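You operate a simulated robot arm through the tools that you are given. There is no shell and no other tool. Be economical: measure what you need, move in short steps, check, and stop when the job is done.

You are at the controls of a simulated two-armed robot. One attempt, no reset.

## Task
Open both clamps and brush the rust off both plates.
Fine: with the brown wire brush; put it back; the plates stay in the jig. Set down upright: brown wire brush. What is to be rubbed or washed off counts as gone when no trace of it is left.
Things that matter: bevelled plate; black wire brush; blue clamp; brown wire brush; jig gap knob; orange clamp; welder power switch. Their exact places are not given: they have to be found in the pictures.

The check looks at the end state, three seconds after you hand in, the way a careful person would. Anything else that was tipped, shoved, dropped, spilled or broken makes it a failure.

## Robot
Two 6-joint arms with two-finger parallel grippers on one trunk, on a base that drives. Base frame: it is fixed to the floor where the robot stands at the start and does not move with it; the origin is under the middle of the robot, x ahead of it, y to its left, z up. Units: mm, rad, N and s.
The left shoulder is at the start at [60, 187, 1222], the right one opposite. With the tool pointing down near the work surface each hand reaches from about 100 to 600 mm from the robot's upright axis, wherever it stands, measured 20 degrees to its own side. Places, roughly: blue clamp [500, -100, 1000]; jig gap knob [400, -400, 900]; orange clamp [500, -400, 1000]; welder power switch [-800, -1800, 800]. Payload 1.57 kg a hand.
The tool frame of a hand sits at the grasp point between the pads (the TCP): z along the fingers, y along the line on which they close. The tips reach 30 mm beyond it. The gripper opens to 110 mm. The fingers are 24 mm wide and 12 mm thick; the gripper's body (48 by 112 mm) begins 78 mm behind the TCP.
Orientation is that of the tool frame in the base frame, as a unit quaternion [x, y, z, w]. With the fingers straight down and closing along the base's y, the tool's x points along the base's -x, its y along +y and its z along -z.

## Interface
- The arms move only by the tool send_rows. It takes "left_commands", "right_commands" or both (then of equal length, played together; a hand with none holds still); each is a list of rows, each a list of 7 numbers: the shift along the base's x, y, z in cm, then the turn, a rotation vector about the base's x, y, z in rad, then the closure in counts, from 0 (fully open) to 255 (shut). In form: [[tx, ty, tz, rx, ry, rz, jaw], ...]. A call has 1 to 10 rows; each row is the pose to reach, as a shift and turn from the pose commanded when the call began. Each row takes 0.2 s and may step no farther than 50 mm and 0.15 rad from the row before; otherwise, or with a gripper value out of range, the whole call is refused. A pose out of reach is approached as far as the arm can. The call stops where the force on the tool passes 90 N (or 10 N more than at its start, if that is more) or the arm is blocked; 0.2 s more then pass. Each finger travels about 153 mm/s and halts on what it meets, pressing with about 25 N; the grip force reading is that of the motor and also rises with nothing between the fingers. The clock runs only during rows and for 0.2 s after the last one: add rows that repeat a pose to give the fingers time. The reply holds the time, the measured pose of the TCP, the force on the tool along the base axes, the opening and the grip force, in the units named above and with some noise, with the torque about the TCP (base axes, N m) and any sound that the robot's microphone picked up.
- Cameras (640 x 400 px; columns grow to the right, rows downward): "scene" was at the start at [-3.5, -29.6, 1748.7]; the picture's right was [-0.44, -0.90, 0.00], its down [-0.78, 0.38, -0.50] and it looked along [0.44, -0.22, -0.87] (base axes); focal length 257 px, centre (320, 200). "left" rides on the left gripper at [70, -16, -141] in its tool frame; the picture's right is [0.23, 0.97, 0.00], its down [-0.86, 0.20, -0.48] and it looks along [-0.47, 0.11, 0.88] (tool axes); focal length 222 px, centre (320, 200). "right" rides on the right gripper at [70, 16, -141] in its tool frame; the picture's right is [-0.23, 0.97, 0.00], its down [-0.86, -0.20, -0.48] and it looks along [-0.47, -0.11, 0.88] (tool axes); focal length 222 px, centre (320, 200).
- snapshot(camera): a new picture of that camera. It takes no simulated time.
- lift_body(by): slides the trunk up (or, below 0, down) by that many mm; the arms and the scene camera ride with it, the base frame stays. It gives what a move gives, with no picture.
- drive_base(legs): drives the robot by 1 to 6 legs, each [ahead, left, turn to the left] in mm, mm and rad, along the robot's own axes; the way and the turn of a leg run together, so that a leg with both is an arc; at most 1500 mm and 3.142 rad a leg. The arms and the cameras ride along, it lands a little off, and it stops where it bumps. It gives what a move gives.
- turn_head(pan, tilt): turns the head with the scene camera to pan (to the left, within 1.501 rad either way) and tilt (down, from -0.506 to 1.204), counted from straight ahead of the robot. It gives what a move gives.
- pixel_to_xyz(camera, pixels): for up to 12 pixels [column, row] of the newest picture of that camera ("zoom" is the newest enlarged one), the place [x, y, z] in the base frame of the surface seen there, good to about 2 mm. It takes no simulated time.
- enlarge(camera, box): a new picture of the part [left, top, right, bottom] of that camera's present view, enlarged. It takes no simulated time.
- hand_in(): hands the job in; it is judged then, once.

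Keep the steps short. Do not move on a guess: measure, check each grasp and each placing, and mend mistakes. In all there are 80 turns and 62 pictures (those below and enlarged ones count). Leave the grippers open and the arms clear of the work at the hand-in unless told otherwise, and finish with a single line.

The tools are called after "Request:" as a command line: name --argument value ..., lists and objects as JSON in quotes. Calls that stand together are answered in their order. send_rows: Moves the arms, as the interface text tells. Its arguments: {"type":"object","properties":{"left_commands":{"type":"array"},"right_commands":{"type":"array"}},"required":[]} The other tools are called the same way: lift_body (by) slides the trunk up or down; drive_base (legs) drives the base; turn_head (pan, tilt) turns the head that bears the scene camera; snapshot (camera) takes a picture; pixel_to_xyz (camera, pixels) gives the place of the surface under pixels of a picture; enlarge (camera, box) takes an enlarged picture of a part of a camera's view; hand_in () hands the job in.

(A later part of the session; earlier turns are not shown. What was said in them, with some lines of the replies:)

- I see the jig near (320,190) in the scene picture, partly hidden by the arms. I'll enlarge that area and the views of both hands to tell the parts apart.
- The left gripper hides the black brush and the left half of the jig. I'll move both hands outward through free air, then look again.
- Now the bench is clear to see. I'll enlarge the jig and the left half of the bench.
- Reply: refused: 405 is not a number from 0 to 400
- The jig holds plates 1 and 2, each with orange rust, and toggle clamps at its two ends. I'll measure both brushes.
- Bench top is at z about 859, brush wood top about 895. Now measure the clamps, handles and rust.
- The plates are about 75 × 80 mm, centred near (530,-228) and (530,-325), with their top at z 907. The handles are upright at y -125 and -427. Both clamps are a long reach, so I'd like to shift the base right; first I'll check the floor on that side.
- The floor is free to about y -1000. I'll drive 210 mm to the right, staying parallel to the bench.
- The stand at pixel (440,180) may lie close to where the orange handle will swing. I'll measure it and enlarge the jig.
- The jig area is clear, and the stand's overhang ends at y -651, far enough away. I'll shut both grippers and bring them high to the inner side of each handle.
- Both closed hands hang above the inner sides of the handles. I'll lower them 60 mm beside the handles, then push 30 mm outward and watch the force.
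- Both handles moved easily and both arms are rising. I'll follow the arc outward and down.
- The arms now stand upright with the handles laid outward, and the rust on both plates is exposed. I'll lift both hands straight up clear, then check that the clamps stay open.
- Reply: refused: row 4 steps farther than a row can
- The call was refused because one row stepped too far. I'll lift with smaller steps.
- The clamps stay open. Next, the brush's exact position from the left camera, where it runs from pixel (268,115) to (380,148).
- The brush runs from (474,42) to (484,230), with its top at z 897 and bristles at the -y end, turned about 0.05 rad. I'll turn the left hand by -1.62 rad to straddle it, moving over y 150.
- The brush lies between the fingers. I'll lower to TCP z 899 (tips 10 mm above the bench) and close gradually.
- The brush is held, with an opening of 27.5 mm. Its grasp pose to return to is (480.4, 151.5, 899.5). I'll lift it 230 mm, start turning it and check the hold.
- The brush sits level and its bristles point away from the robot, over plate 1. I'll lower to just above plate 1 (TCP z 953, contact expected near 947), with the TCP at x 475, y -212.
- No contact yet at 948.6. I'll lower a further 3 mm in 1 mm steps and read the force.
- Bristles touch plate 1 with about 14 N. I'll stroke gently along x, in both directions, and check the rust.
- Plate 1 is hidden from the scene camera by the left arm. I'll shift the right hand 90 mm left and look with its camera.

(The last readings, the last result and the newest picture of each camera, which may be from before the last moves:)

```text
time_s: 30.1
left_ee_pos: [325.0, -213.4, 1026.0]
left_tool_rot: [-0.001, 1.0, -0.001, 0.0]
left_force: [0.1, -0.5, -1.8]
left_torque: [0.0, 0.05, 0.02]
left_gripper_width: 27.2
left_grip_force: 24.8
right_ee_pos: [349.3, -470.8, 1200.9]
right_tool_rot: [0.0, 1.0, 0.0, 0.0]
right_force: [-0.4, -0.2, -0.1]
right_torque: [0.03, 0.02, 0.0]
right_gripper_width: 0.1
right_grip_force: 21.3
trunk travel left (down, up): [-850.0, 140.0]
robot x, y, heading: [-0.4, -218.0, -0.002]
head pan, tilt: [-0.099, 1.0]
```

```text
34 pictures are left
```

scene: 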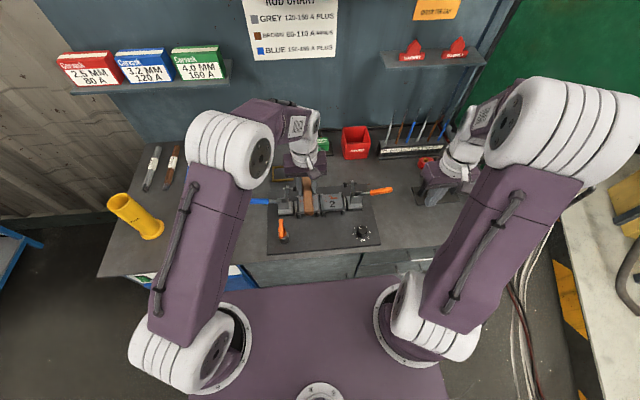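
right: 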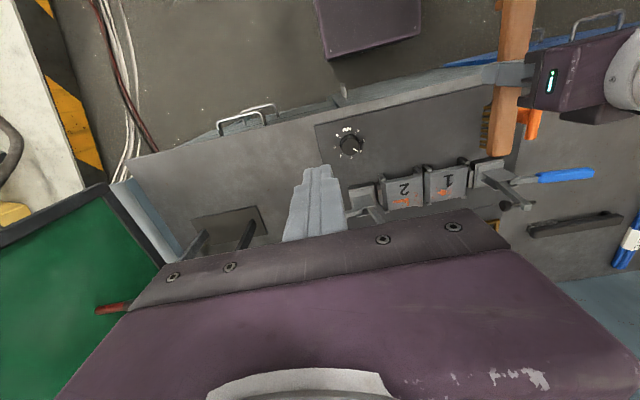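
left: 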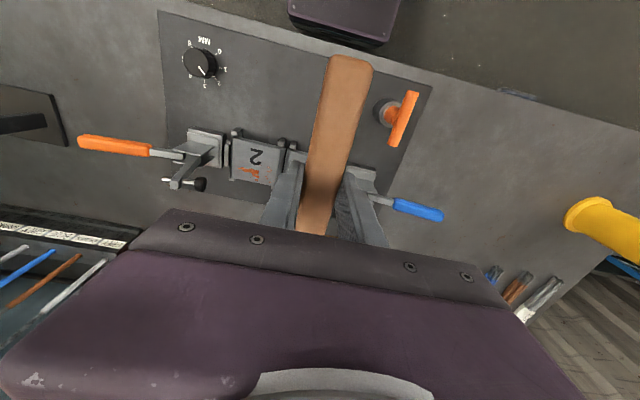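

The right camera sees both plates. I'll enlarge that spot.

Request:
enlarge --camera "right" --box '[350, 140, 510, 240]'

Request:
pixel_to_xyz --camera "zoom" --pixels '[[355, 180], [385, 175], [365, 198], [397, 190], [310, 210], [430, 170], [185, 240], [240, 235], [380, 190], [345, 205]]'

```text
4.00 times, centred on (430, 190) of right
```

zoom: 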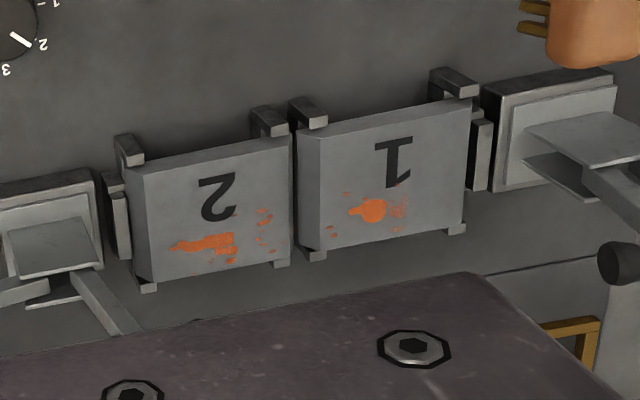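

```text
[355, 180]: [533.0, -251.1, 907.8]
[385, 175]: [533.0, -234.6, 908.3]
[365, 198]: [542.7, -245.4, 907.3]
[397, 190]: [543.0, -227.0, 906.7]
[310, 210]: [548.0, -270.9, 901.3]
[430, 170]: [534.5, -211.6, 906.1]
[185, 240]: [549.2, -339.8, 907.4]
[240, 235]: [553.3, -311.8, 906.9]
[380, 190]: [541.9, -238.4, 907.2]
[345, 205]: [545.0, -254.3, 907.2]
```

Rust came off where the bristles passed, partly faded at y -205 to -225; the rest is still there. I'll brush in lanes with more strokes. First I return to a hover over the y -222 lane.

Request:
send_rows --left_commands '[[4, -0.2, 0, 0, 0, 0, 255], [8, -0.4, 0, 0, 0, 0, 255], [12, -0.6, -2, 0, 0, 0, 255], [15, -0.8, -5, 0, 0, 0, 255], [15, -0.8, -7, 0, 0, 0, 255]]'

Request:
send_rows --left_commands '[[0, 0, -1.15, 0, 0, 0, 255], [2, 0, -1.15, 0, 0, 0, 255], [0.5, 0, -1.15, 0, 0, 0, 255], [-1, 0, -1.15, 0, 0, 0, 255], [0.5, 0, -1.15, 0, 0, 0, 255], [2, 0, -1.15, 0, 0, 0, 255], [0.5, 0, -1.15, 0, 0, 0, 255], [-1, 0, -1.15, 0, 0, 0, 255], [1, 0, -1.15, 0, 0, 0, 255]]'

```text
time_s: 31.3
left_ee_pos: [475.6, -221.8, 954.1]
left_tool_rot: [-0.001, 1.0, 0.0, 0.0]
left_force: [-0.2, 0.1, -1.3]
left_torque: [-0.03, 0.03, 0.0]
left_gripper_width: 27.6
left_grip_force: 24.8
right_ee_pos: [350.2, -470.8, 1201.5]
right_tool_rot: [-0.001, 1.0, 0.0, 0.0]
right_force: [-0.5, -0.1, -0.2]
right_torque: [-0.03, 0.01, -0.01]
right_gripper_width: 0.0
right_grip_force: 21.3
trunk travel left (down, up): [-850.0, 140.0]
robot x, y, heading: [-2.2, -218.3, 0.002]
head pan, tilt: [-0.099, 1.0]
```

```text
time_s: 33.3
left_ee_pos: [486.2, -220.8, 942.5]
left_tool_rot: [-0.001, 1.0, 0.001, -0.001]
left_force: [-0.2, -0.3, 0.9]
left_torque: [-0.05, -0.06, -0.03]
left_gripper_width: 27.4
left_grip_force: 25.0
right_ee_pos: [351.3, -471.6, 1202.1]
right_tool_rot: [-0.001, 1.0, 0.0, -0.001]
right_force: [-0.3, -0.4, -0.1]
right_torque: [-0.01, -0.02, 0.0]
right_gripper_width: 0.1
right_grip_force: 21.2
trunk travel left (down, up): [-850.0, 140.0]
robot x, y, heading: [2.3, -218.9, 0.001]
head pan, tilt: [-0.099, 1.0]
```

The force dropped to about 1 N while the TCP went to 942.5, so the brush may have slipped in the grip. I'll look with the right camera before going on.

Request:
enlarge --camera "right" --box '[350, 60, 590, 210]'

Request:
pixel_to_xyz --camera "zoom" --pixels '[[280, 60], [300, 40], [320, 100], [270, 230], [240, 280]]'

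```text
2.67 times, centred on (470, 135) of right
```

zoom: 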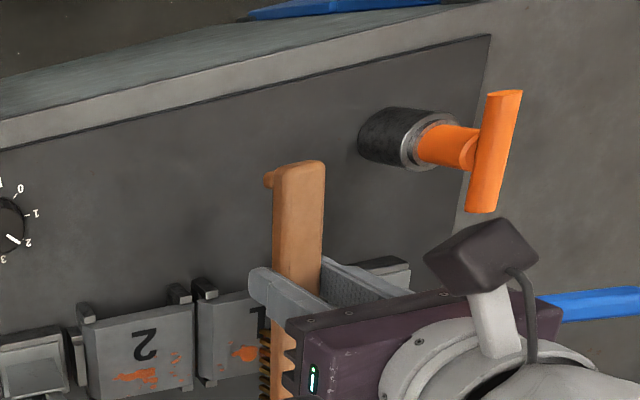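

```text
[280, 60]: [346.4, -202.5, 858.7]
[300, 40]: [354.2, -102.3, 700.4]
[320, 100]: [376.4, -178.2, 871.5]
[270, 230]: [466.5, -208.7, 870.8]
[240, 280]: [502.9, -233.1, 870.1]
```

Request:
pixel_to_xyz --camera "zoom" --pixels '[[305, 172], [305, 220], [300, 255], [285, 185], [280, 230], [270, 178], [265, 340], [285, 345], [285, 385]]'

```text
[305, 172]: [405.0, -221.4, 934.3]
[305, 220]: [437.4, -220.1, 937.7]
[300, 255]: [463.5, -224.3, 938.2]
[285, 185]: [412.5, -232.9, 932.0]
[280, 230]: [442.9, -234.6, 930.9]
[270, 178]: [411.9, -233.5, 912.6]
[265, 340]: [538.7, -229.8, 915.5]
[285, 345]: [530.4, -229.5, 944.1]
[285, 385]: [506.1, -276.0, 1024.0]
```

The brush's nose tilted up about 0.08 rad. I'll lift, pitch the tool nose-down by 0.08 to level it, move to the lane at y -238 and come down gently to find contact.

Request:
send_rows --left_commands '[[0, 0, 1.5, 0, 0, 0, 255], [-1, -1.7, 1.5, 0, 0.08, 0, 255], [-1, -1.7, 0.8, 0, 0.08, 0, 255], [-1, -1.7, 0.5, 0, 0.08, 0, 255], [-1, -1.7, 0.4, 0, 0.08, 0, 255], [-1, -1.7, 0.3, 0, 0.08, 0, 255]]'

```text
time_s: 34.7
left_ee_pos: [475.9, -237.8, 947.0]
left_tool_rot: [0.0, 0.999, -0.001, -0.04]
left_force: [1.0, -0.6, -2.3]
left_torque: [0.01, 0.05, 0.03]
left_gripper_width: 27.5
left_grip_force: 25.0
right_ee_pos: [350.0, -470.8, 1201.6]
right_tool_rot: [-0.001, 1.0, 0.0, 0.0]
right_force: [-0.6, 0.7, 0.0]
right_torque: [-0.04, -0.03, 0.01]
right_gripper_width: 0.2
right_grip_force: 21.0
trunk travel left (down, up): [-850.0, 140.0]
robot x, y, heading: [-0.4, -213.6, 0.002]
head pan, tilt: [-0.099, 1.0]
```

Not touching at 947.0. I'll go 1.5 mm lower while stroking.

Request:
send_rows --left_commands '[[0, 0, -0.15, 0, 0, 0, 255], [2, 0, -0.15, 0, 0, 0, 255], [0, 0, -0.15, 0, 0, 0, 255], [-1.5, 0, -0.15, 0, 0, 0, 255], [0, 0, -0.15, 0, 0, 0, 255], [2, 0, -0.15, 0, 0, 0, 255], [0, 0, -0.15, 0, 0, 0, 255], [-1.5, 0, -0.15, 0, 0, 0, 255], [0, 0, -0.15, 0, 0, 0, 255]]'

Request:
enlarge --camera "right" --box '[350, 120, 510, 220]'

```text
time_s: 36.7
left_ee_pos: [473.0, -237.0, 945.4]
left_tool_rot: [-0.001, 0.999, 0.0, -0.039]
left_force: [-7.0, -0.7, 14.4]
left_torque: [-0.02, -0.4, -0.08]
left_gripper_width: 27.6
left_grip_force: 25.3
right_ee_pos: [348.2, -469.9, 1202.1]
right_tool_rot: [-0.002, 1.0, 0.0, 0.001]
right_force: [-0.3, 0.1, -0.5]
right_torque: [0.0, -0.02, 0.01]
right_gripper_width: 0.2
right_grip_force: 20.8
trunk travel left (down, up): [-850.0, 140.0]
robot x, y, heading: [1.0, -219.2, -0.004]
head pan, tilt: [-0.099, 1.0]
```

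```text
4.00 times, centred on (430, 170) of right
```

zoom: 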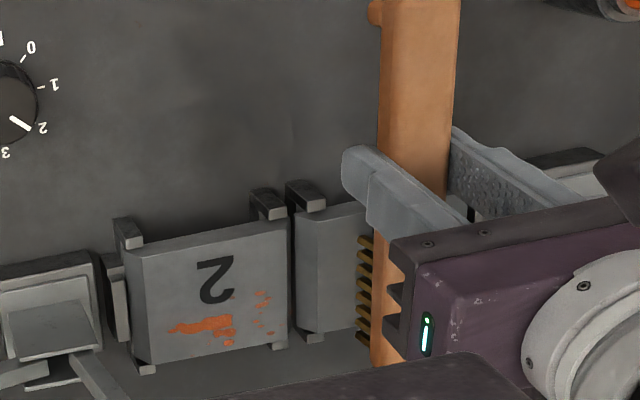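

Good contact, about 15 N, and the bristles lie flat. Next is the lane at y -254.

Request:
send_rows --left_commands '[[0, 0, 0.7, 0, 0, 0, 255], [0, -1.6, 0.7, 0, 0, 0, 255], [0, -1.6, 0, 0, 0, 0, 255], [2, -1.6, 0, 0, 0, 0, 255], [0, -1.6, 0, 0, 0, 0, 255], [-1.5, -1.6, 0, 0, 0, 0, 255], [0, -1.6, 0, 0, 0, 0, 255], [2, -1.6, 0, 0, 0, 0, 255], [0, -1.6, 0, 0, 0, 0, 255], [-1.5, -1.6, 0, 0, 0, 0, 255]]'

Request:
send_rows --left_commands '[[1.5, 0, 0, 0, 0, 0, 255], [3.5, 0, 0, 0, 0, 0, 255], [1.5, 0, 0, 0, 0, 0, 255], [1.5, 0, 3, 0, 0, 0, 255], [1.5, 0, 7, 0, 0, 0, 255], [-2, 0, 8, 0, 0, 0, 255], [-6, 0, 8, 0, 0, 0, 255], [-10, 0, 8, 0, 0, 0, 255], [-13.5, 0, 8, 0, 0, 0, 255]]'

Request:
enlarge --camera "right" --box '[370, 145, 498, 225]'

```text
time_s: 38.9
left_ee_pos: [459.7, -253.7, 946.4]
left_tool_rot: [-0.002, 0.999, -0.001, -0.041]
left_force: [-0.1, 0.3, -1.1]
left_torque: [-0.03, 0.03, 0.0]
left_gripper_width: 27.5
left_grip_force: 25.2
right_ee_pos: [349.8, -470.8, 1200.6]
right_tool_rot: [-0.002, 1.0, 0.0, 0.0]
right_force: [-0.3, 0.4, -0.4]
right_torque: [0.01, 0.03, 0.01]
right_gripper_width: 0.0
right_grip_force: 21.4
trunk travel left (down, up): [-850.0, 140.0]
robot x, y, heading: [-0.0, -217.5, 0.002]
head pan, tilt: [-0.099, 1.0]
```

```text
time_s: 40.9
left_ee_pos: [323.2, -253.7, 1027.7]
left_tool_rot: [-0.002, 0.999, 0.0, -0.039]
left_force: [-0.7, 0.9, -1.2]
left_torque: [-0.01, 0.02, -0.01]
left_gripper_width: 27.4
left_grip_force: 24.8
right_ee_pos: [349.1, -470.6, 1202.6]
right_tool_rot: [-0.002, 1.0, 0.0, 0.0]
right_force: [-0.3, -0.8, 0.1]
right_torque: [0.02, 0.0, -0.01]
right_gripper_width: 0.0
right_grip_force: 21.1
trunk travel left (down, up): [-850.0, 140.0]
robot x, y, heading: [-1.2, -217.6, 0.004]
head pan, tilt: [-0.099, 1.0]
```

```text
5.00 times, centred on (434, 185) of right
```

zoom: 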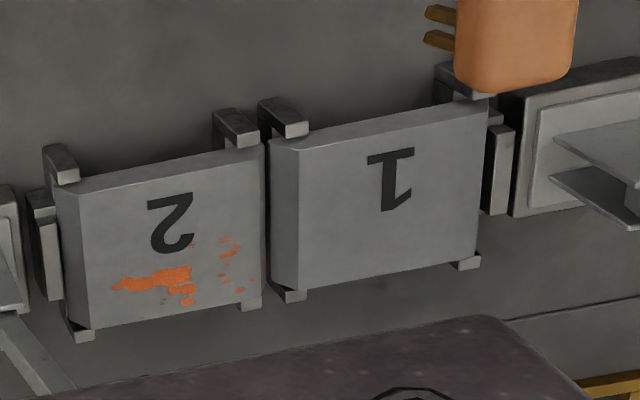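

Plate 1 is clean: no orange left around the "1". For plate 2 the right hand must make room, so I'll move it 150 mm right and hover the brush over the y -297 lane.

Request:
send_rows --right_commands '[[0, -4, 0, 0, 0, 0, 255], [0, -8, 0, 0, 0, 0, 255], [0, -12, 0, 0, 0, 0, 255], [0, -15, 0, 0, 0, 0, 255]]'

Request:
send_rows --left_commands '[[3, -2, 0, 0, 0, 0, 255], [7, -4, 0, 0, 0, 0, 255], [11, -4.3, -2, 0, 0, 0, 255], [15, -4.3, -4, 0, 0, 0, 255], [15, -4.3, -7.3, 0, 0, 0, 255], [15, -4.3, -8, 0, 0, 0, 255], [15, -4.3, -8.15, 0, 0, 0, 255]]'

```text
time_s: 41.9
left_ee_pos: [324.8, -253.9, 1026.8]
left_tool_rot: [-0.001, 0.999, 0.0, -0.04]
left_force: [-0.3, -0.3, -0.8]
left_torque: [0.03, 0.0, -0.02]
left_gripper_width: 27.2
left_grip_force: 25.5
right_ee_pos: [352.0, -622.9, 1201.2]
right_tool_rot: [-0.002, 1.0, 0.001, -0.001]
right_force: [0.2, 1.0, 0.8]
right_torque: [0.03, -0.02, -0.01]
right_gripper_width: 0.1
right_grip_force: 21.1
trunk travel left (down, up): [-850.0, 140.0]
robot x, y, heading: [-2.0, -218.8, 0.005]
head pan, tilt: [-0.099, 1.0]
```

```text
time_s: 43.5
left_ee_pos: [475.4, -295.4, 945.7]
left_tool_rot: [-0.001, 0.999, 0.0, -0.04]
left_force: [0.1, 1.6, 0.0]
left_torque: [0.01, -0.02, 0.04]
left_gripper_width: 27.6
left_grip_force: 25.2
right_ee_pos: [352.1, -622.6, 1204.0]
right_tool_rot: [-0.001, 1.0, 0.0, 0.0]
right_force: [-1.0, 0.4, 0.6]
right_torque: [-0.01, 0.0, 0.02]
right_gripper_width: 0.1
right_grip_force: 21.4
trunk travel left (down, up): [-850.0, 140.0]
robot x, y, heading: [-2.2, -218.6, 0.008]
head pan, tilt: [-0.099, 1.0]
```

Just touching at 945.7. I'll press 1 mm further and stroke the lane at y -296, then lift across to y -311.

Request:
send_rows --left_commands '[[0, 0, -0.12, 0, 0, 0, 255], [2, 0, -0.12, 0, 0, 0, 255], [0, 0, -0.12, 0, 0, 0, 255], [-1.5, 0, -0.12, 0, 0, 0, 255], [0, 0, -0.12, 0, 0, 0, 255], [2, 0, -0.12, 0, 0, 0, 255], [0, 0, -0.12, 0, 0, 0, 255], [-1.5, 0, -0.12, 0, 0, 0, 255], [0, 0, -0.12, 0, 0, 0, 255]]'

Request:
send_rows --left_commands '[[0, 0, 0.7, 0, 0, 0, 255], [0, -1.5, 0.7, 0, 0, 0, 255], [0, -1.5, 0, 0, 0, 0, 255], [2, -1.5, 0, 0, 0, 0, 255], [0, -1.5, 0, 0, 0, 0, 255], [-1.5, -1.5, 0, 0, 0, 0, 255], [0, -1.5, 0, 0, 0, 0, 255], [2, -1.5, 0, 0, 0, 0, 255], [0, -1.5, 0, 0, 0, 0, 255]]'

```text
time_s: 45.5
left_ee_pos: [474.4, -294.5, 942.4]
left_tool_rot: [-0.002, 0.999, -0.001, -0.041]
left_force: [-4.5, -1.0, 8.3]
left_torque: [-0.05, -0.21, -0.07]
left_gripper_width: 27.4
left_grip_force: 24.8
left hand out of reach, approached as far as the arm can: row 2, 6
right_ee_pos: [352.3, -622.0, 1204.2]
right_tool_rot: [-0.001, 1.0, 0.0, 0.0]
right_force: [0.2, -0.7, 0.3]
right_torque: [0.02, 0.02, 0.01]
right_gripper_width: 0.0
right_grip_force: 21.2
trunk travel left (down, up): [-850.0, 140.0]
robot x, y, heading: [2.8, -213.6, -0.002]
head pan, tilt: [-0.099, 1.0]
```

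```text
time_s: 47.5
left_ee_pos: [475.8, -309.4, 942.9]
left_tool_rot: [-0.001, 0.999, 0.0, -0.039]
left_force: [2.1, -0.2, 6.3]
left_torque: [0.01, -0.43, -0.01]
left_gripper_width: 27.7
left_grip_force: 24.5
left hand out of reach, approached as far as the arm can: row 4, 8
right_ee_pos: [351.9, -622.9, 1203.7]
right_tool_rot: [-0.002, 1.0, 0.0, 0.0]
right_force: [0.5, -0.2, 0.3]
right_torque: [0.01, 0.0, -0.01]
right_gripper_width: 0.0
right_grip_force: 21.5
trunk travel left (down, up): [-850.0, 140.0]
robot x, y, heading: [1.6, -214.8, 0.004]
head pan, tilt: [-0.099, 1.0]
```

The forward ends of the strokes are at the limit of reach. I'll lift and pull the brush back clear of the jig, shift it left, then drive the base 80 mm right.

Request:
send_rows --left_commands '[[0, 0, 3, 0, 0, 0, 255], [0, 0, 7, 0, 0, 0, 255], [-4, 1, 9, 0, 0, 0, 255], [-8, 3, 9, 0, 0, 0, 255], [-12, 5, 9, 0, 0, 0, 255], [-15, 8, 9, 0, 0, 0, 255]]'

Request:
drive_base --legs '[[0, -80, 0]]'

Request:
enlarge --camera "scene" --box '[240, 150, 400, 250]'

```text
time_s: 48.9
left_ee_pos: [321.2, -228.8, 1034.6]
left_tool_rot: [-0.002, 0.999, -0.001, -0.039]
left_force: [0.3, -0.3, -0.9]
left_torque: [-0.05, 0.01, 0.01]
left_gripper_width: 27.3
left_grip_force: 24.9
right_ee_pos: [351.7, -622.1, 1204.3]
right_tool_rot: [-0.001, 1.0, 0.0, 0.001]
right_force: [0.4, -0.3, 0.5]
right_torque: [0.04, 0.04, -0.01]
right_gripper_width: 0.0
right_grip_force: 22.0
trunk travel left (down, up): [-850.0, 140.0]
robot x, y, heading: [1.9, -219.1, -0.001]
head pan, tilt: [-0.099, 1.0]
```

```text
time_s: 49.9
left_ee_pos: [322.8, -306.5, 1034.9]
left_tool_rot: [-0.003, 0.999, -0.002, -0.04]
left_force: [-0.3, 0.5, -1.4]
left_torque: [-0.02, 0.04, 0.03]
left_gripper_width: 27.6
left_grip_force: 25.1
right_ee_pos: [353.4, -698.8, 1205.5]
right_tool_rot: [-0.003, 1.0, -0.002, 0.0]
right_force: [-0.5, -0.8, -0.2]
right_torque: [-0.02, 0.0, -0.03]
right_gripper_width: 0.1
right_grip_force: 21.5
trunk travel left (down, up): [-850.0, 140.0]
robot x, y, heading: [0.7, -299.4, 0.012]
head pan, tilt: [-0.099, 1.0]
```

```text
4.00 times, centred on (320, 200) of scene
```

zoom: 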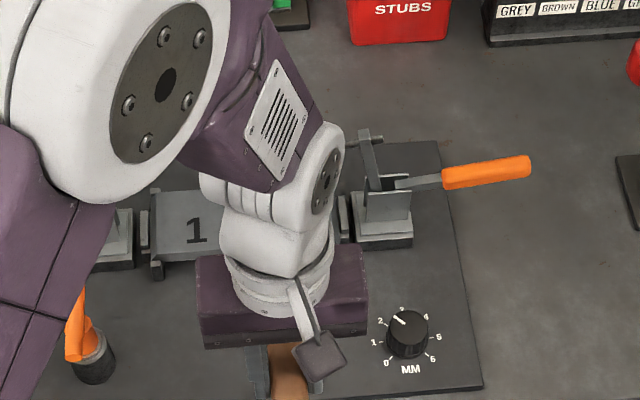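

Now forward again to the lane at y -325, levelling the brush another 0.05 rad, and down to just above the plate.

Request:
send_rows --left_commands '[[4, -0.5, 0, 0, 0.02, 0, 255], [8, -1, 0, 0, 0.05, 0, 255], [12, -1.8, -2, 0, 0.05, 0, 255], [15.2, -1.8, -5, 0, 0.05, 0, 255], [15.2, -1.8, -8, 0, 0.05, 0, 255], [15.2, -1.8, -8.6, 0, 0.05, 0, 255], [15.2, -1.8, -8.8, 0, 0.05, 0, 255]]'

```text
time_s: 51.5
left_ee_pos: [475.2, -326.4, 946.2]
left_tool_rot: [-0.003, 0.998, -0.001, -0.066]
left_force: [0.1, 0.4, -1.4]
left_torque: [0.01, 0.04, -0.03]
left_gripper_width: 27.5
left_grip_force: 25.2
right_ee_pos: [353.9, -701.7, 1202.3]
right_tool_rot: [-0.002, 1.0, 0.0, -0.001]
right_force: [0.5, 0.4, -0.1]
right_torque: [0.0, -0.03, 0.0]
right_gripper_width: 0.1
right_grip_force: 21.5
trunk travel left (down, up): [-850.0, 140.0]
robot x, y, heading: [2.2, -297.2, 0.006]
head pan, tilt: [-0.099, 1.0]
```

Not yet touching. I'll go 1.5 mm lower and stroke the y -326 lane, then the y -341 lane.

Request:
send_rows --left_commands '[[0, 0, -0.15, 0, 0, 0, 255], [2, 0, -0.15, 0, 0, 0, 255], [0, 0, -0.15, 0, 0, 0, 255], [-1.5, 0, -0.15, 0, 0, 0, 255], [0, 0, -0.15, 0, 0, 0, 255], [2, 0, -0.15, 0, 0, 0, 255], [0, 0, -0.15, 0, 0, 0, 255], [-1.5, 0, -0.15, 0, 0, 0, 255], [0, 0, -0.15, 0, 0, 0, 255]]'

Request:
send_rows --left_commands '[[0, 0, 0.7, 0, 0, 0, 255], [0, -1.5, 0.7, 0, 0, 0, 255], [0, -1.5, -0.05, 0, 0, 0, 255], [2, -1.5, -0.05, 0, 0, 0, 255], [0, -1.5, -0.05, 0, 0, 0, 255], [-1.5, -1.5, -0.05, 0, 0, 0, 255], [0, -1.5, -0.05, 0, 0, 0, 255], [2, -1.5, -0.05, 0, 0, 0, 255], [0, -1.5, -0.05, 0, 0, 0, 255]]'

```text
time_s: 53.5
left_ee_pos: [476.2, -329.7, 945.3]
left_tool_rot: [-0.003, 0.998, 0.0, -0.066]
left_force: [0.4, -0.9, -1.6]
left_torque: [-0.02, -0.02, -0.01]
left_gripper_width: 27.6
left_grip_force: 24.6
right_ee_pos: [354.5, -702.6, 1202.8]
right_tool_rot: [-0.003, 1.0, 0.0, -0.001]
right_force: [0.2, -0.1, -0.3]
right_torque: [0.03, 0.03, 0.0]
right_gripper_width: 0.0
right_grip_force: 21.3
trunk travel left (down, up): [-850.0, 140.0]
robot x, y, heading: [-2.1, -299.0, 0.004]
head pan, tilt: [-0.099, 1.0]
```

```text
time_s: 55.5
left_ee_pos: [474.4, -344.4, 944.5]
left_tool_rot: [-0.003, 0.998, 0.0, -0.066]
left_force: [0.0, -0.7, -0.8]
left_torque: [-0.02, 0.04, 0.03]
left_gripper_width: 27.3
left_grip_force: 25.4
right_ee_pos: [352.8, -702.1, 1203.2]
right_tool_rot: [-0.003, 1.0, 0.0, 0.001]
right_force: [-0.1, -1.1, 0.2]
right_torque: [0.0, 0.0, -0.03]
right_gripper_width: 0.0
right_grip_force: 20.9
trunk travel left (down, up): [-850.0, 140.0]
robot x, y, heading: [1.7, -301.1, 0.005]
head pan, tilt: [-0.099, 1.0]
```

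The reading shows hardly any contact. I'll lower 1 mm at a time here to find it.

Request:
send_rows --left_commands '[[0, 0, -0.1, 0, 0, 0, 255], [0, 0, -0.2, 0, 0, 0, 255]]'

```text
time_s: 56.1
left_ee_pos: [473.7, -344.5, 944.1]
left_tool_rot: [-0.002, 0.998, 0.0, -0.063]
left_force: [-0.4, -0.9, 10.1]
left_torque: [0.03, -0.51, -0.02]
left_gripper_width: 27.4
left_grip_force: 25.1
right_ee_pos: [353.9, -702.0, 1204.4]
right_tool_rot: [-0.002, 1.0, 0.0, 0.0]
right_force: [-0.3, 0.5, -1.1]
right_torque: [0.01, -0.02, 0.0]
right_gripper_width: 0.2
right_grip_force: 21.1
trunk travel left (down, up): [-850.0, 140.0]
robot x, y, heading: [-2.6, -295.7, 0.005]
head pan, tilt: [-0.099, 1.0]
```

Contact at 944, about 11 N. I'll stroke here, then lift over to y -330 and stroke at the same height.

Request:
send_rows --left_commands '[[1, 0, 0, 0, 0, 0, 255], [2, 0, 0, 0, 0, 0, 255], [0, 0, 0, 0, 0, 0, 255], [-1.5, 0, 0, 0, 0, 0, 255], [0, 0, -0.03, 0, 0, 0, 255], [2, 0, -0.03, 0, 0, 0, 255], [0, 0, -0.03, 0, 0, 0, 255], [-1.5, 0, -0.03, 0, 0, 0, 255], [0, 0, -0.03, 0, 0, 0, 255]]'

Request:
send_rows --left_commands '[[0, 0, 0.7, 0, 0, 0, 255], [0, 1.5, 0.7, 0, 0, 0, 255], [0, 1.5, -0.05, 0, 0, 0, 255], [2, 1.5, -0.05, 0, 0, 0, 255], [0, 1.5, -0.05, 0, 0, 0, 255], [-1.5, 1.5, -0.05, 0, 0, 0, 255], [0, 1.5, -0.05, 0, 0, 0, 255], [2, 1.5, -0.05, 0, 0, 0, 255], [0, 1.5, -0.05, 0, 0, 0, 255]]'

Request:
send_rows --left_commands '[[0, 0, 0.7, 0, 0, 0, 255], [0, 1.5, 0.7, 0, 0, 0, 255], [0, 1.5, -0.05, 0, 0, 0, 255], [2, 1.5, -0.05, 0, 0, 0, 255], [0, 1.5, -0.05, 0, 0, 0, 255], [-1.5, 1.5, -0.05, 0, 0, 0, 255], [0, 1.5, -0.05, 0, 0, 0, 255], [2, 1.5, -0.05, 0, 0, 0, 255], [0, 1.5, -0.05, 0, 0, 0, 255]]'

```text
time_s: 58.1
left_ee_pos: [473.9, -343.6, 942.0]
left_tool_rot: [-0.003, 0.998, 0.0, -0.066]
left_force: [-3.6, -1.1, 8.3]
left_torque: [-0.06, -0.28, -0.05]
left_gripper_width: 27.4
left_grip_force: 24.6
right_ee_pos: [352.9, -702.5, 1204.4]
right_tool_rot: [-0.002, 1.0, 0.0, -0.001]
right_force: [-0.4, 0.5, 0.7]
right_torque: [-0.02, 0.02, 0.04]
right_gripper_width: 0.0
right_grip_force: 21.3
trunk travel left (down, up): [-850.0, 140.0]
robot x, y, heading: [0.3, -301.1, 0.006]
head pan, tilt: [-0.099, 1.0]
```

```text
time_s: 60.1
left_ee_pos: [474.9, -326.9, 943.3]
left_tool_rot: [-0.002, 0.998, 0.001, -0.064]
left_force: [1.2, 0.7, 4.6]
left_torque: [0.0, -0.28, 0.04]
left_gripper_width: 27.5
left_grip_force: 24.9
right_ee_pos: [352.3, -701.3, 1203.8]
right_tool_rot: [-0.003, 1.0, 0.0, 0.001]
right_force: [0.1, 0.3, -0.3]
right_torque: [0.02, 0.0, 0.0]
right_gripper_width: 0.0
right_grip_force: 20.9
trunk travel left (down, up): [-850.0, 140.0]
robot x, y, heading: [1.1, -296.9, 0.006]
head pan, tilt: [-0.099, 1.0]
```

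```text
time_s: 62.1
left_ee_pos: [473.3, -315.0, 942.0]
left_tool_rot: [-0.003, 0.998, 0.001, -0.065]
left_force: [2.7, -0.3, 7.8]
left_torque: [-0.03, -0.47, 0.04]
left_gripper_width: 27.3
left_grip_force: 24.7
right_ee_pos: [351.7, -703.3, 1203.3]
right_tool_rot: [-0.002, 1.0, -0.001, 0.001]
right_force: [-0.1, -0.3, 0.3]
right_torque: [0.02, 0.04, 0.01]
right_gripper_width: 0.1
right_grip_force: 21.8
trunk travel left (down, up): [-850.0, 140.0]
robot x, y, heading: [1.9, -300.9, 0.002]
head pan, tilt: [-0.099, 1.0]
```

One more lane at y -299. Then I'll lift high and move left over the blue clamp, so the scene camera can see both plates.

Request:
send_rows --left_commands '[[0, 0, 0.7, 0, 0, 0, 255], [0, 1.5, 0.7, 0, 0, 0, 255], [0, 1.5, -0.05, 0, 0, 0, 255], [2, 1.5, -0.05, 0, 0, 0, 255], [0, 1.5, -0.05, 0, 0, 0, 255], [-1.5, 1.5, -0.05, 0, 0, 0, 255], [0, 1.5, -0.05, 0, 0, 0, 255], [2, 1.5, -0.05, 0, 0, 0, 255], [0, 1.5, -0.05, 0, 0, 0, 255]]'

Request:
send_rows --left_commands '[[0, 0, 3, 0, 0, 0, 255], [0, 0, 7, 0, 0, 0, 255], [-3, 0, 11, 0, 0, 0, 255], [-5, 0, 15, 0, 0, 0, 255], [-6, 2, 19, 0, 0, 0, 255], [-6, 6, 20, 0, 0, 0, 255], [-6, 11, 20, 0, 0, 0, 255], [-6, 16, 20, 0, 0, 0, 255], [-6, 21, 20, 0, 0, 0, 255], [-6, 26, 20, 0, 0, 0, 255]]'

Request:
enlarge --camera "scene" --box '[240, 150, 400, 250]'

```text
time_s: 64.1
left_ee_pos: [472.2, -296.5, 940.7]
left_tool_rot: [-0.003, 0.998, 0.0, -0.063]
left_force: [2.4, 1.1, 7.9]
left_torque: [0.0, -0.48, 0.0]
left_gripper_width: 27.5
left_grip_force: 25.2
right_ee_pos: [352.5, -703.8, 1204.7]
right_tool_rot: [-0.003, 1.0, 0.0, 0.001]
right_force: [-0.1, -0.4, -0.5]
right_torque: [-0.01, -0.02, 0.01]
right_gripper_width: 0.1
right_grip_force: 21.8
trunk travel left (down, up): [-850.0, 140.0]
robot x, y, heading: [0.0, -303.0, 0.008]
head pan, tilt: [-0.099, 1.0]
```

```text
time_s: 66.3
left_ee_pos: [410.7, -35.1, 1138.4]
left_tool_rot: [-0.002, 0.998, -0.001, -0.066]
left_force: [0.8, 0.3, -1.7]
left_torque: [0.0, 0.04, 0.01]
left_gripper_width: 27.7
left_grip_force: 24.7
right_ee_pos: [354.1, -701.4, 1203.4]
right_tool_rot: [-0.003, 1.0, -0.001, -0.001]
right_force: [-0.2, 0.4, 0.0]
right_torque: [-0.02, 0.0, -0.01]
right_gripper_width: 0.0
right_grip_force: 22.0
trunk travel left (down, up): [-850.0, 140.0]
robot x, y, heading: [1.6, -302.2, 0.003]
head pan, tilt: [-0.099, 1.0]
```

```text
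4.00 times, centred on (320, 200) of scene
```

zoom: 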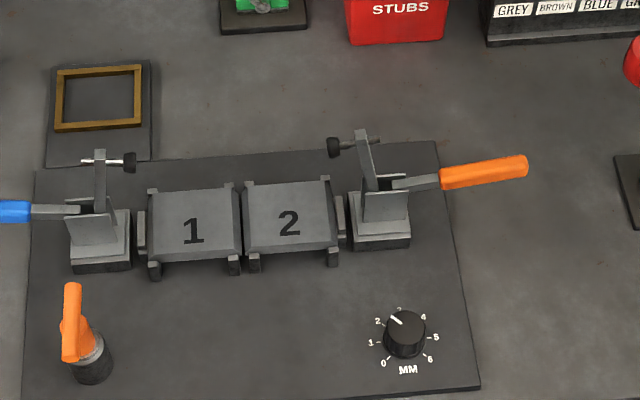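

Both plates look clean. I'll zoom in tightly to make sure no speck is left, also near the edges.

Request:
enlarge --camera "scene" --box '[272, 188, 328, 223]'

Request:
enlarge --camera "left" --box '[0, 80, 320, 240]'

```text
11.43 times, centred on (300, 206) of scene
```

zoom: 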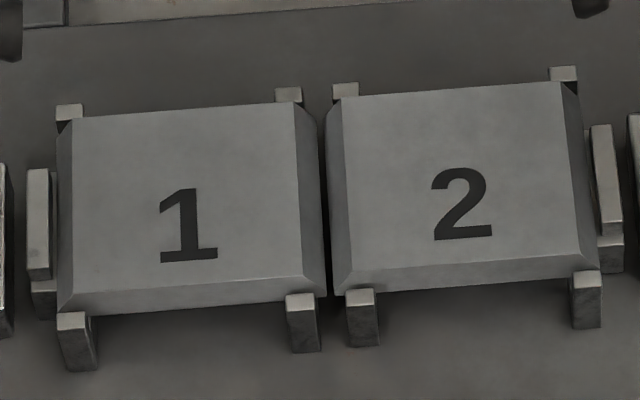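

```text
2.00 times, centred on (160, 160) of left
```

zoom: 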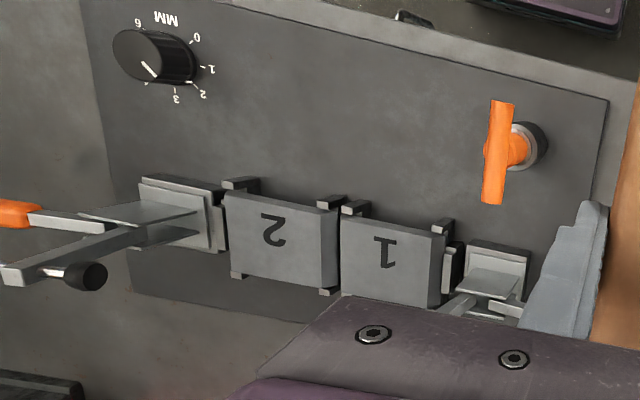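

Both plates are spotless and still in place. Now the brush goes back: first I'll drive 85 mm left, then turn it back by -1.62 rad.

Request:
drive_base --legs '[[0, 85, 0]]'

Request:
send_rows --left_commands '[[0, 2, 0, 0, 0, -0.15, 255], [0, 4, 0, 0, 0, -0.3, 255], [1, 6, 0, 0, 0, -0.45, 255], [2, 8, 0, 0, 0, -0.6, 255], [3, 9, 0, 0, 0, -0.75, 255], [4, 10, 0, 0, 0, -0.9, 255], [5, 10, 0, 0, 0, -1.05, 255], [6, 10, 0, 0, 0, -1.2, 255], [7, 10, 0, 0, 0, -1.35, 255], [7, 10, 0, 0, 0, -1.5, 255]]'

Request:
snapshot --camera "scene"

```text
time_s: 67.4
left_ee_pos: [410.8, 41.4, 1140.4]
left_tool_rot: [-0.003, 0.998, 0.003, -0.066]
left_force: [-0.4, 0.3, -1.1]
left_torque: [0.07, 0.06, 0.01]
left_gripper_width: 27.5
left_grip_force: 24.8
right_ee_pos: [353.7, -624.6, 1201.0]
right_tool_rot: [-0.004, 1.0, 0.002, 0.0]
right_force: [-0.8, -0.3, -0.1]
right_torque: [0.05, 0.02, -0.02]
right_gripper_width: 0.1
right_grip_force: 21.4
trunk travel left (down, up): [-850.0, 140.0]
robot x, y, heading: [1.1, -221.4, 0.006]
head pan, tilt: [-0.099, 1.0]
```

```text
time_s: 69.6
left_ee_pos: [482.0, 146.1, 1138.9]
left_tool_rot: [0.68, 0.731, 0.045, -0.047]
left_force: [0.4, 0.2, -1.5]
left_torque: [0.07, -0.01, 0.03]
left_gripper_width: 27.5
left_grip_force: 24.6
right_ee_pos: [352.8, -618.1, 1203.0]
right_tool_rot: [-0.004, 1.0, -0.001, 0.0]
right_force: [0.6, 0.1, 0.3]
right_torque: [0.0, 0.01, 0.02]
right_gripper_width: 0.2
right_grip_force: 21.4
trunk travel left (down, up): [-850.0, 140.0]
robot x, y, heading: [1.8, -214.8, 0.004]
head pan, tilt: [-0.099, 1.0]
```

```text
25 pictures are left
```

scene: 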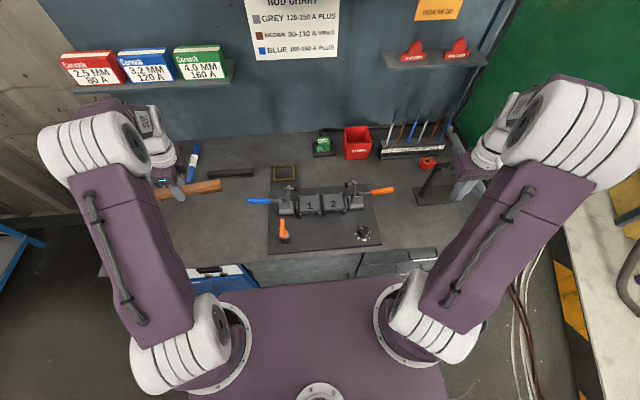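

I'll finish the last 0.12 rad of turn, lower to TCP z about 960 and check how level the brush is.

Request:
send_rows --left_commands '[[0, 0.3, -4, 0, 0, -0.118, 255], [-0.1, 0.5, -8, 0, 0, -0.118, 255], [-0.1, 0.5, -12, 0, 0, -0.118, 255], [-0.1, 0.5, -16, 0, 0, -0.118, 255], [-0.1, 0.5, -18, 0, 0, -0.118, 255]]'

Request:
enlarge --camera "scene" --box '[120, 150, 280, 250]'

```text
time_s: 70.8
left_ee_pos: [480.6, 154.2, 959.6]
left_tool_rot: [0.721, 0.69, 0.047, -0.043]
left_force: [-0.1, 0.2, -1.3]
left_torque: [0.06, -0.01, 0.03]
left_gripper_width: 27.6
left_grip_force: 24.5
right_ee_pos: [353.5, -618.2, 1203.6]
right_tool_rot: [-0.003, 1.0, 0.0, 0.0]
right_force: [-0.2, 0.0, 0.2]
right_torque: [0.03, -0.02, 0.0]
right_gripper_width: 0.0
right_grip_force: 20.7
trunk travel left (down, up): [-850.0, 140.0]
robot x, y, heading: [-1.0, -218.2, 0.007]
head pan, tilt: [-0.099, 1.0]
```

```text
4.00 times, centred on (200, 200) of scene
```

zoom: 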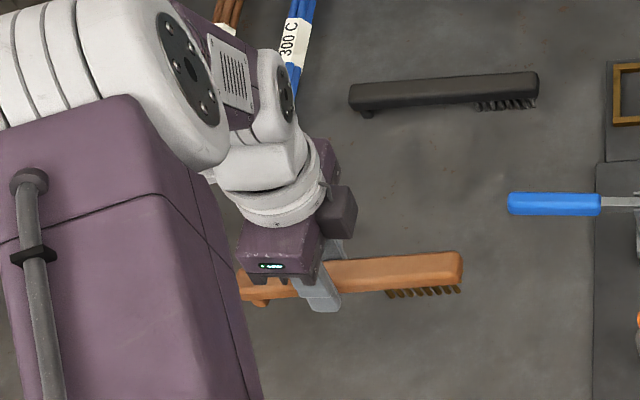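

Request:
pixel_to_xyz --camera "zoom" --pixels '[[455, 258], [400, 262], [350, 268], [250, 282], [245, 275], [460, 290], [390, 295], [260, 303], [440, 265], [360, 275], [280, 290]]'

Request:
snapshot --camera "left"

```text
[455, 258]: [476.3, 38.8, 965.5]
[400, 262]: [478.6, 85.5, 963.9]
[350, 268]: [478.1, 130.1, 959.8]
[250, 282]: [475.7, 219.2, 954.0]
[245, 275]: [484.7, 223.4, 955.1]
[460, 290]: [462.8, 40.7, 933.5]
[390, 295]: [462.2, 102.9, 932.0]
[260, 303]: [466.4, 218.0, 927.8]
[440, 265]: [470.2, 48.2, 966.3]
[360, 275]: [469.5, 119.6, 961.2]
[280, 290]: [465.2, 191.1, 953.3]
```

```text
23 pictures are left
```

left: 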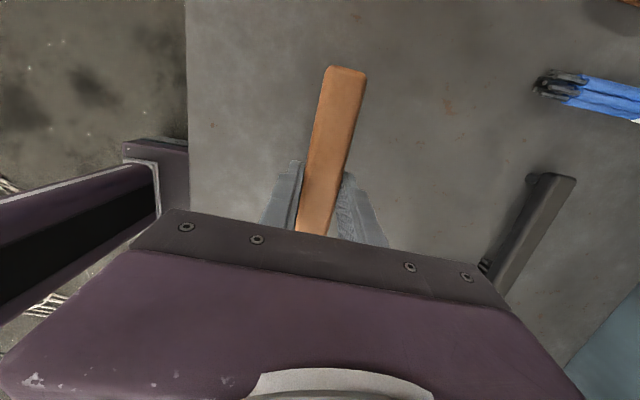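

The nose is 0.07 rad high. I'll level it (+0.07 about x), shift 2.5 mm to -y and lower to a few millimetres above the bench, then check again.

Request:
send_rows --left_commands '[[0, -0.25, 0, 0.07, 0, 0, 255], [0, -0.25, -2, 0.07, 0, 0, 255], [0, -0.25, -4.5, 0.07, 0, 0, 255], [0, -0.25, -5.6, 0.07, 0, 0, 255]]'

Request:
enlarge --camera "scene" --box '[140, 170, 268, 250]'

Request:
pixel_to_xyz --camera "zoom" --pixels '[[460, 235], [380, 240], [330, 250], [200, 265], [180, 265], [440, 260], [370, 265], [220, 285], [470, 265]]'

```text
time_s: 71.8
left_ee_pos: [479.6, 149.2, 902.4]
left_tool_rot: [0.719, 0.688, 0.072, -0.071]
left_force: [1.1, -0.2, -1.0]
left_torque: [0.03, 0.0, -0.02]
left_gripper_width: 27.7
left_grip_force: 25.0
right_ee_pos: [352.9, -619.6, 1203.3]
right_tool_rot: [-0.003, 1.0, 0.0, -0.001]
right_force: [-0.3, 0.0, 0.2]
right_torque: [0.02, 0.01, 0.03]
right_gripper_width: 0.0
right_grip_force: 21.4
trunk travel left (down, up): [-850.0, 140.0]
robot x, y, heading: [5.1, -217.9, 0.006]
head pan, tilt: [-0.099, 1.0]
```

```text
5.00 times, centred on (204, 210) of scene
```

zoom: 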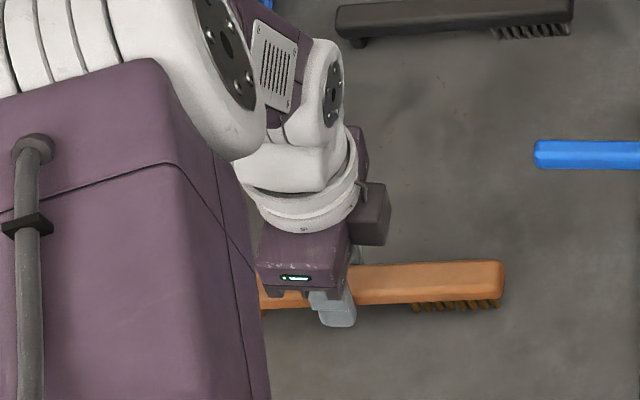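

```text
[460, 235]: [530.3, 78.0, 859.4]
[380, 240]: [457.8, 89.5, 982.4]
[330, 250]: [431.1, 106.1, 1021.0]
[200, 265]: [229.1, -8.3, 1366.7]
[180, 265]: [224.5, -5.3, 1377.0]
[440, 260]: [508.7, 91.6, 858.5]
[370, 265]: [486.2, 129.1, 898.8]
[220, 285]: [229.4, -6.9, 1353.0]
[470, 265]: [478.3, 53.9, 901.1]
```

Nearly level. I'll lower in 1 mm steps until the bench carries it.

Request:
send_rows --left_commands '[[0, 0, -0.1, 0.01, 0, 0, 255], [0, 0, -0.2, 0.02, 0, 0, 255], [0, 0, -0.3, 0.025, 0, 0, 255]]'

Request:
pixel_to_xyz --camera "scene" --pixels '[[214, 224], [234, 223.5], [230, 224], [222, 225]]'

```text
time_s: 72.6
left_ee_pos: [479.4, 149.4, 899.8]
left_tool_rot: [0.717, 0.688, 0.081, -0.079]
left_force: [0.9, 0.1, -1.2]
left_torque: [0.0, -0.03, -0.02]
left_gripper_width: 27.6
left_grip_force: 25.2
right_ee_pos: [354.1, -619.3, 1203.2]
right_tool_rot: [-0.004, 1.0, 0.0, 0.0]
right_force: [-0.2, -0.4, 0.4]
right_torque: [0.02, 0.01, 0.02]
right_gripper_width: 0.0
right_grip_force: 21.4
trunk travel left (down, up): [-850.0, 140.0]
robot x, y, heading: [-0.6, -216.7, 0.005]
head pan, tilt: [-0.099, 1.0]
```

```text
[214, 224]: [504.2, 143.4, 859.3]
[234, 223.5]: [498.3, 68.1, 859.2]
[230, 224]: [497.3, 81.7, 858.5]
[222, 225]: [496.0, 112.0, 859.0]
```

Request:
send_rows --left_commands '[[0, 0, -0.1, 0, 0, 0, 255], [0, 0, -0.2, 0, 0, 0, 255]]'

```text
time_s: 73.2
left_ee_pos: [480.3, 150.0, 897.9]
left_tool_rot: [0.718, 0.687, 0.08, -0.078]
left_force: [-1.1, -0.6, 5.7]
left_torque: [-0.77, -0.01, -0.09]
left_gripper_width: 27.6
left_grip_force: 24.9
right_ee_pos: [352.5, -619.8, 1203.0]
right_tool_rot: [-0.002, 1.0, 0.0, 0.0]
right_force: [0.0, 0.5, -0.1]
right_torque: [0.04, -0.01, 0.03]
right_gripper_width: 0.0
right_grip_force: 21.5
trunk travel left (down, up): [-850.0, 140.0]
robot x, y, heading: [1.6, -217.1, 0.005]
head pan, tilt: [-0.099, 1.0]
```

The bench carries the nose, about 7 N. I'll ease back 0.5 mm and a little pitch, then open the fingers slowly.

Request:
send_rows --left_commands '[[0, 0, 0, -0.015, 0, 0, 255], [0, 0, -0.05, -0.015, 0, 0, 255], [0, 0, -0.05, -0.015, 0, 0, 190], [0, 0, -0.05, -0.015, 0, 0, 180], [0, 0, -0.05, -0.015, 0, 0, 165], [0, 0, -0.05, -0.015, 0, 0, 140], [0, 0, -0.05, -0.015, 0, 0, 100], [0, 0, -0.05, -0.015, 0, 0, 60], [0, 0, -0.05, -0.015, 0, 0, 60]]'

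Request:
snapshot --camera "left"

```text
time_s: 75.2
left_ee_pos: [480.3, 149.6, 897.3]
left_tool_rot: [0.717, 0.689, 0.075, -0.074]
left_force: [0.1, -0.2, -0.2]
left_torque: [0.0, 0.01, 0.02]
left_gripper_width: 83.9
left_grip_force: 0.1
right_ee_pos: [353.0, -619.3, 1203.0]
right_tool_rot: [-0.004, 1.0, 0.0, 0.001]
right_force: [-0.5, 0.6, 0.3]
right_torque: [0.02, 0.01, 0.0]
right_gripper_width: 0.0
right_grip_force: 21.9
trunk travel left (down, up): [-850.0, 140.0]
robot x, y, heading: [-2.4, -213.3, 0.003]
head pan, tilt: [-0.099, 1.0]
```

```text
21 pictures are left
```

left: 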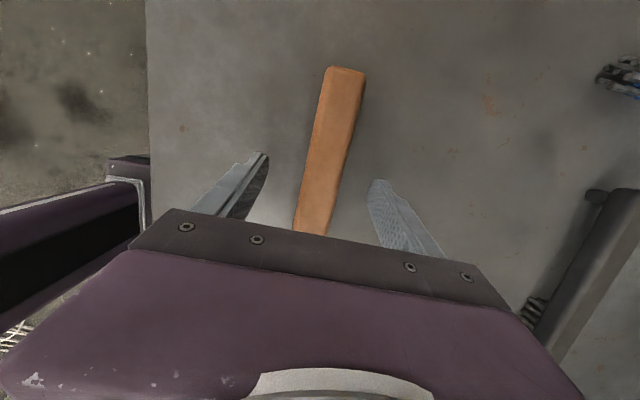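

The brush stands free between the open fingers. I'll lift straight up, then pull back, and open the right hand as well.

Request:
send_rows --left_commands '[[0, 0, 3, 0, 0, 0, 60], [0, 0, 7, 0, 0, 0, 30], [0, 0, 12, 0, 0, 0, 0], [0, 0, 17, 0, 0, 0, 0], [0, 0, 22, 0, 0, 0, 0], [-4, 1, 24, 0, 0, 0, 0], [-8, 3, 25, 0, 0, 0, 0], [-12, 5, 25, 0, 0, 0, 0], [-16, 7, 25, 0, 0, 0, 0]]' --right_commands '[[0, 0, 0, 0, 0, 0, 0], [0, 0, 0, 0, 0, 0, 0], [0, 0, 0, 0, 0, 0, 0], [0, 0, 0, 0, 0, 0, 0], [0, 0, 0, 0, 0, 0, 0], [0, 0, 0, 0, 0, 0, 0], [0, 0, 0, 0, 0, 0, 0], [0, 0, 0, 0, 0, 0, 0], [0, 0, 0, 0, 0, 0, 0]]'

Request:
snapshot --camera "scene"

Request:
enlarge --camera "scene" --box '[160, 150, 400, 260]'

```text
time_s: 77.2
left_ee_pos: [315.6, 221.0, 1148.9]
left_tool_rot: [0.718, 0.688, 0.075, -0.072]
left_force: [-0.9, -0.5, 0.3]
left_torque: [-0.01, 0.01, 0.01]
left_gripper_width: 110.1
left_grip_force: 0.0
right_ee_pos: [350.9, -619.8, 1203.8]
right_tool_rot: [-0.004, 1.0, 0.0, 0.001]
right_force: [-0.9, -0.3, 0.3]
right_torque: [-0.01, 0.0, -0.02]
right_gripper_width: 110.2
right_grip_force: 0.1
trunk travel left (down, up): [-850.0, 140.0]
robot x, y, heading: [-0.4, -216.6, 0.009]
head pan, tilt: [-0.099, 1.0]
```

```text
20 pictures are left
```

scene: 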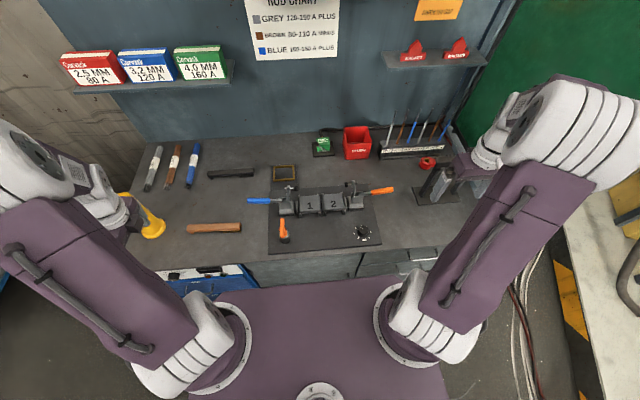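

```text
2.67 times, centred on (280, 205) of scene
```

zoom: 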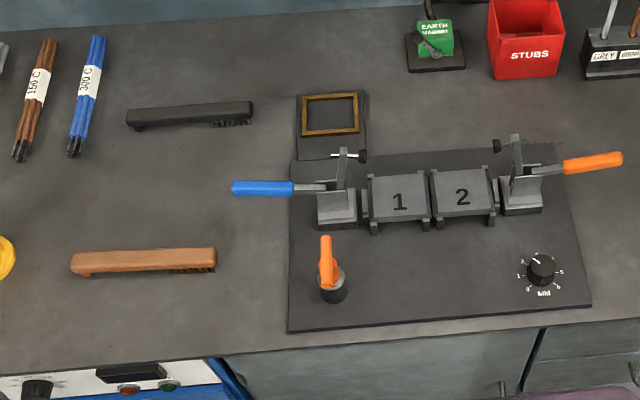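

Everything stands as before. A last measurement of the brush's place.

Request:
pixel_to_xyz --camera "zoom" --pixels '[[78, 263], [145, 258], [212, 254], [85, 258], [205, 250], [120, 266]]'

Request:
enlarge --camera "scene" --box '[90, 190, 250, 290]'

Request:
enlarge --camera "scene" --box '[282, 185, 362, 235]'

```text
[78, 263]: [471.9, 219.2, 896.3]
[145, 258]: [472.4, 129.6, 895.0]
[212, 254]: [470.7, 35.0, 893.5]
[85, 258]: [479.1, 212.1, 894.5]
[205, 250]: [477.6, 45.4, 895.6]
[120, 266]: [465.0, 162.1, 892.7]
```

```text
4.00 times, centred on (170, 240) of scene
```

zoom: 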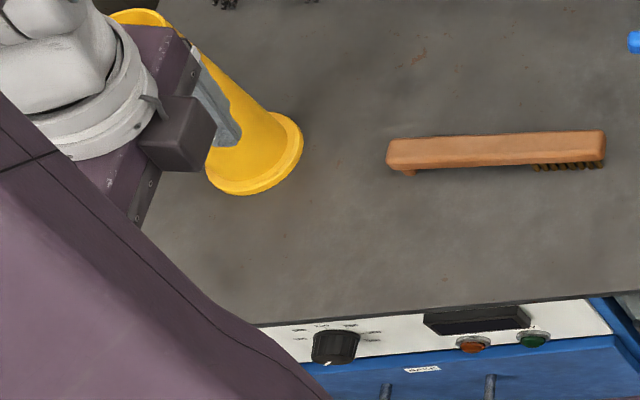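

```text
8.00 times, centred on (322, 210) of scene
```

zoom: 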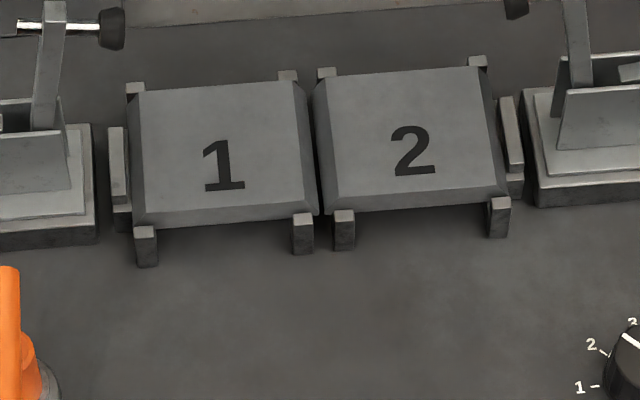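

The left hand hangs near the yellow rod holder, so I'll check how high that is.

Request:
pixel_to_xyz --camera "scene" --pixels '[[122, 194], [130, 194], [153, 215], [155, 235], [162, 225]]'

Request:
snapshot --camera "left"

```text
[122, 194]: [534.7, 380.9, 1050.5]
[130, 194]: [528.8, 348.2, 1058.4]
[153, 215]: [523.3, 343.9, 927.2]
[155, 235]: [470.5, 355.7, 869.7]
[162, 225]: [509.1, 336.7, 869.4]
```

```text
16 pictures are left
```

left: 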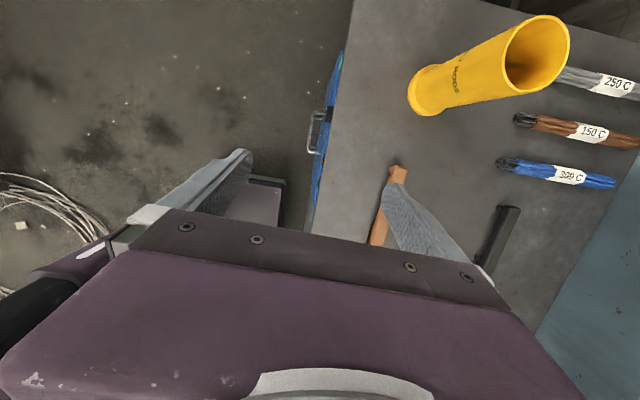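

The yellow holder stands upright, more than 150 mm from the hand. Both clamps are open, both plates are clean and in the jig, the brown brush is back upright in its place, and both grippers are open and clear. I'll hand in.

Request:
hand_in

```text
The job is handed in.
```

Both clamps are open, both plates are free of visible rust and still in the jig, and the brown wire brush is back upright within about 5 mm of where it started.
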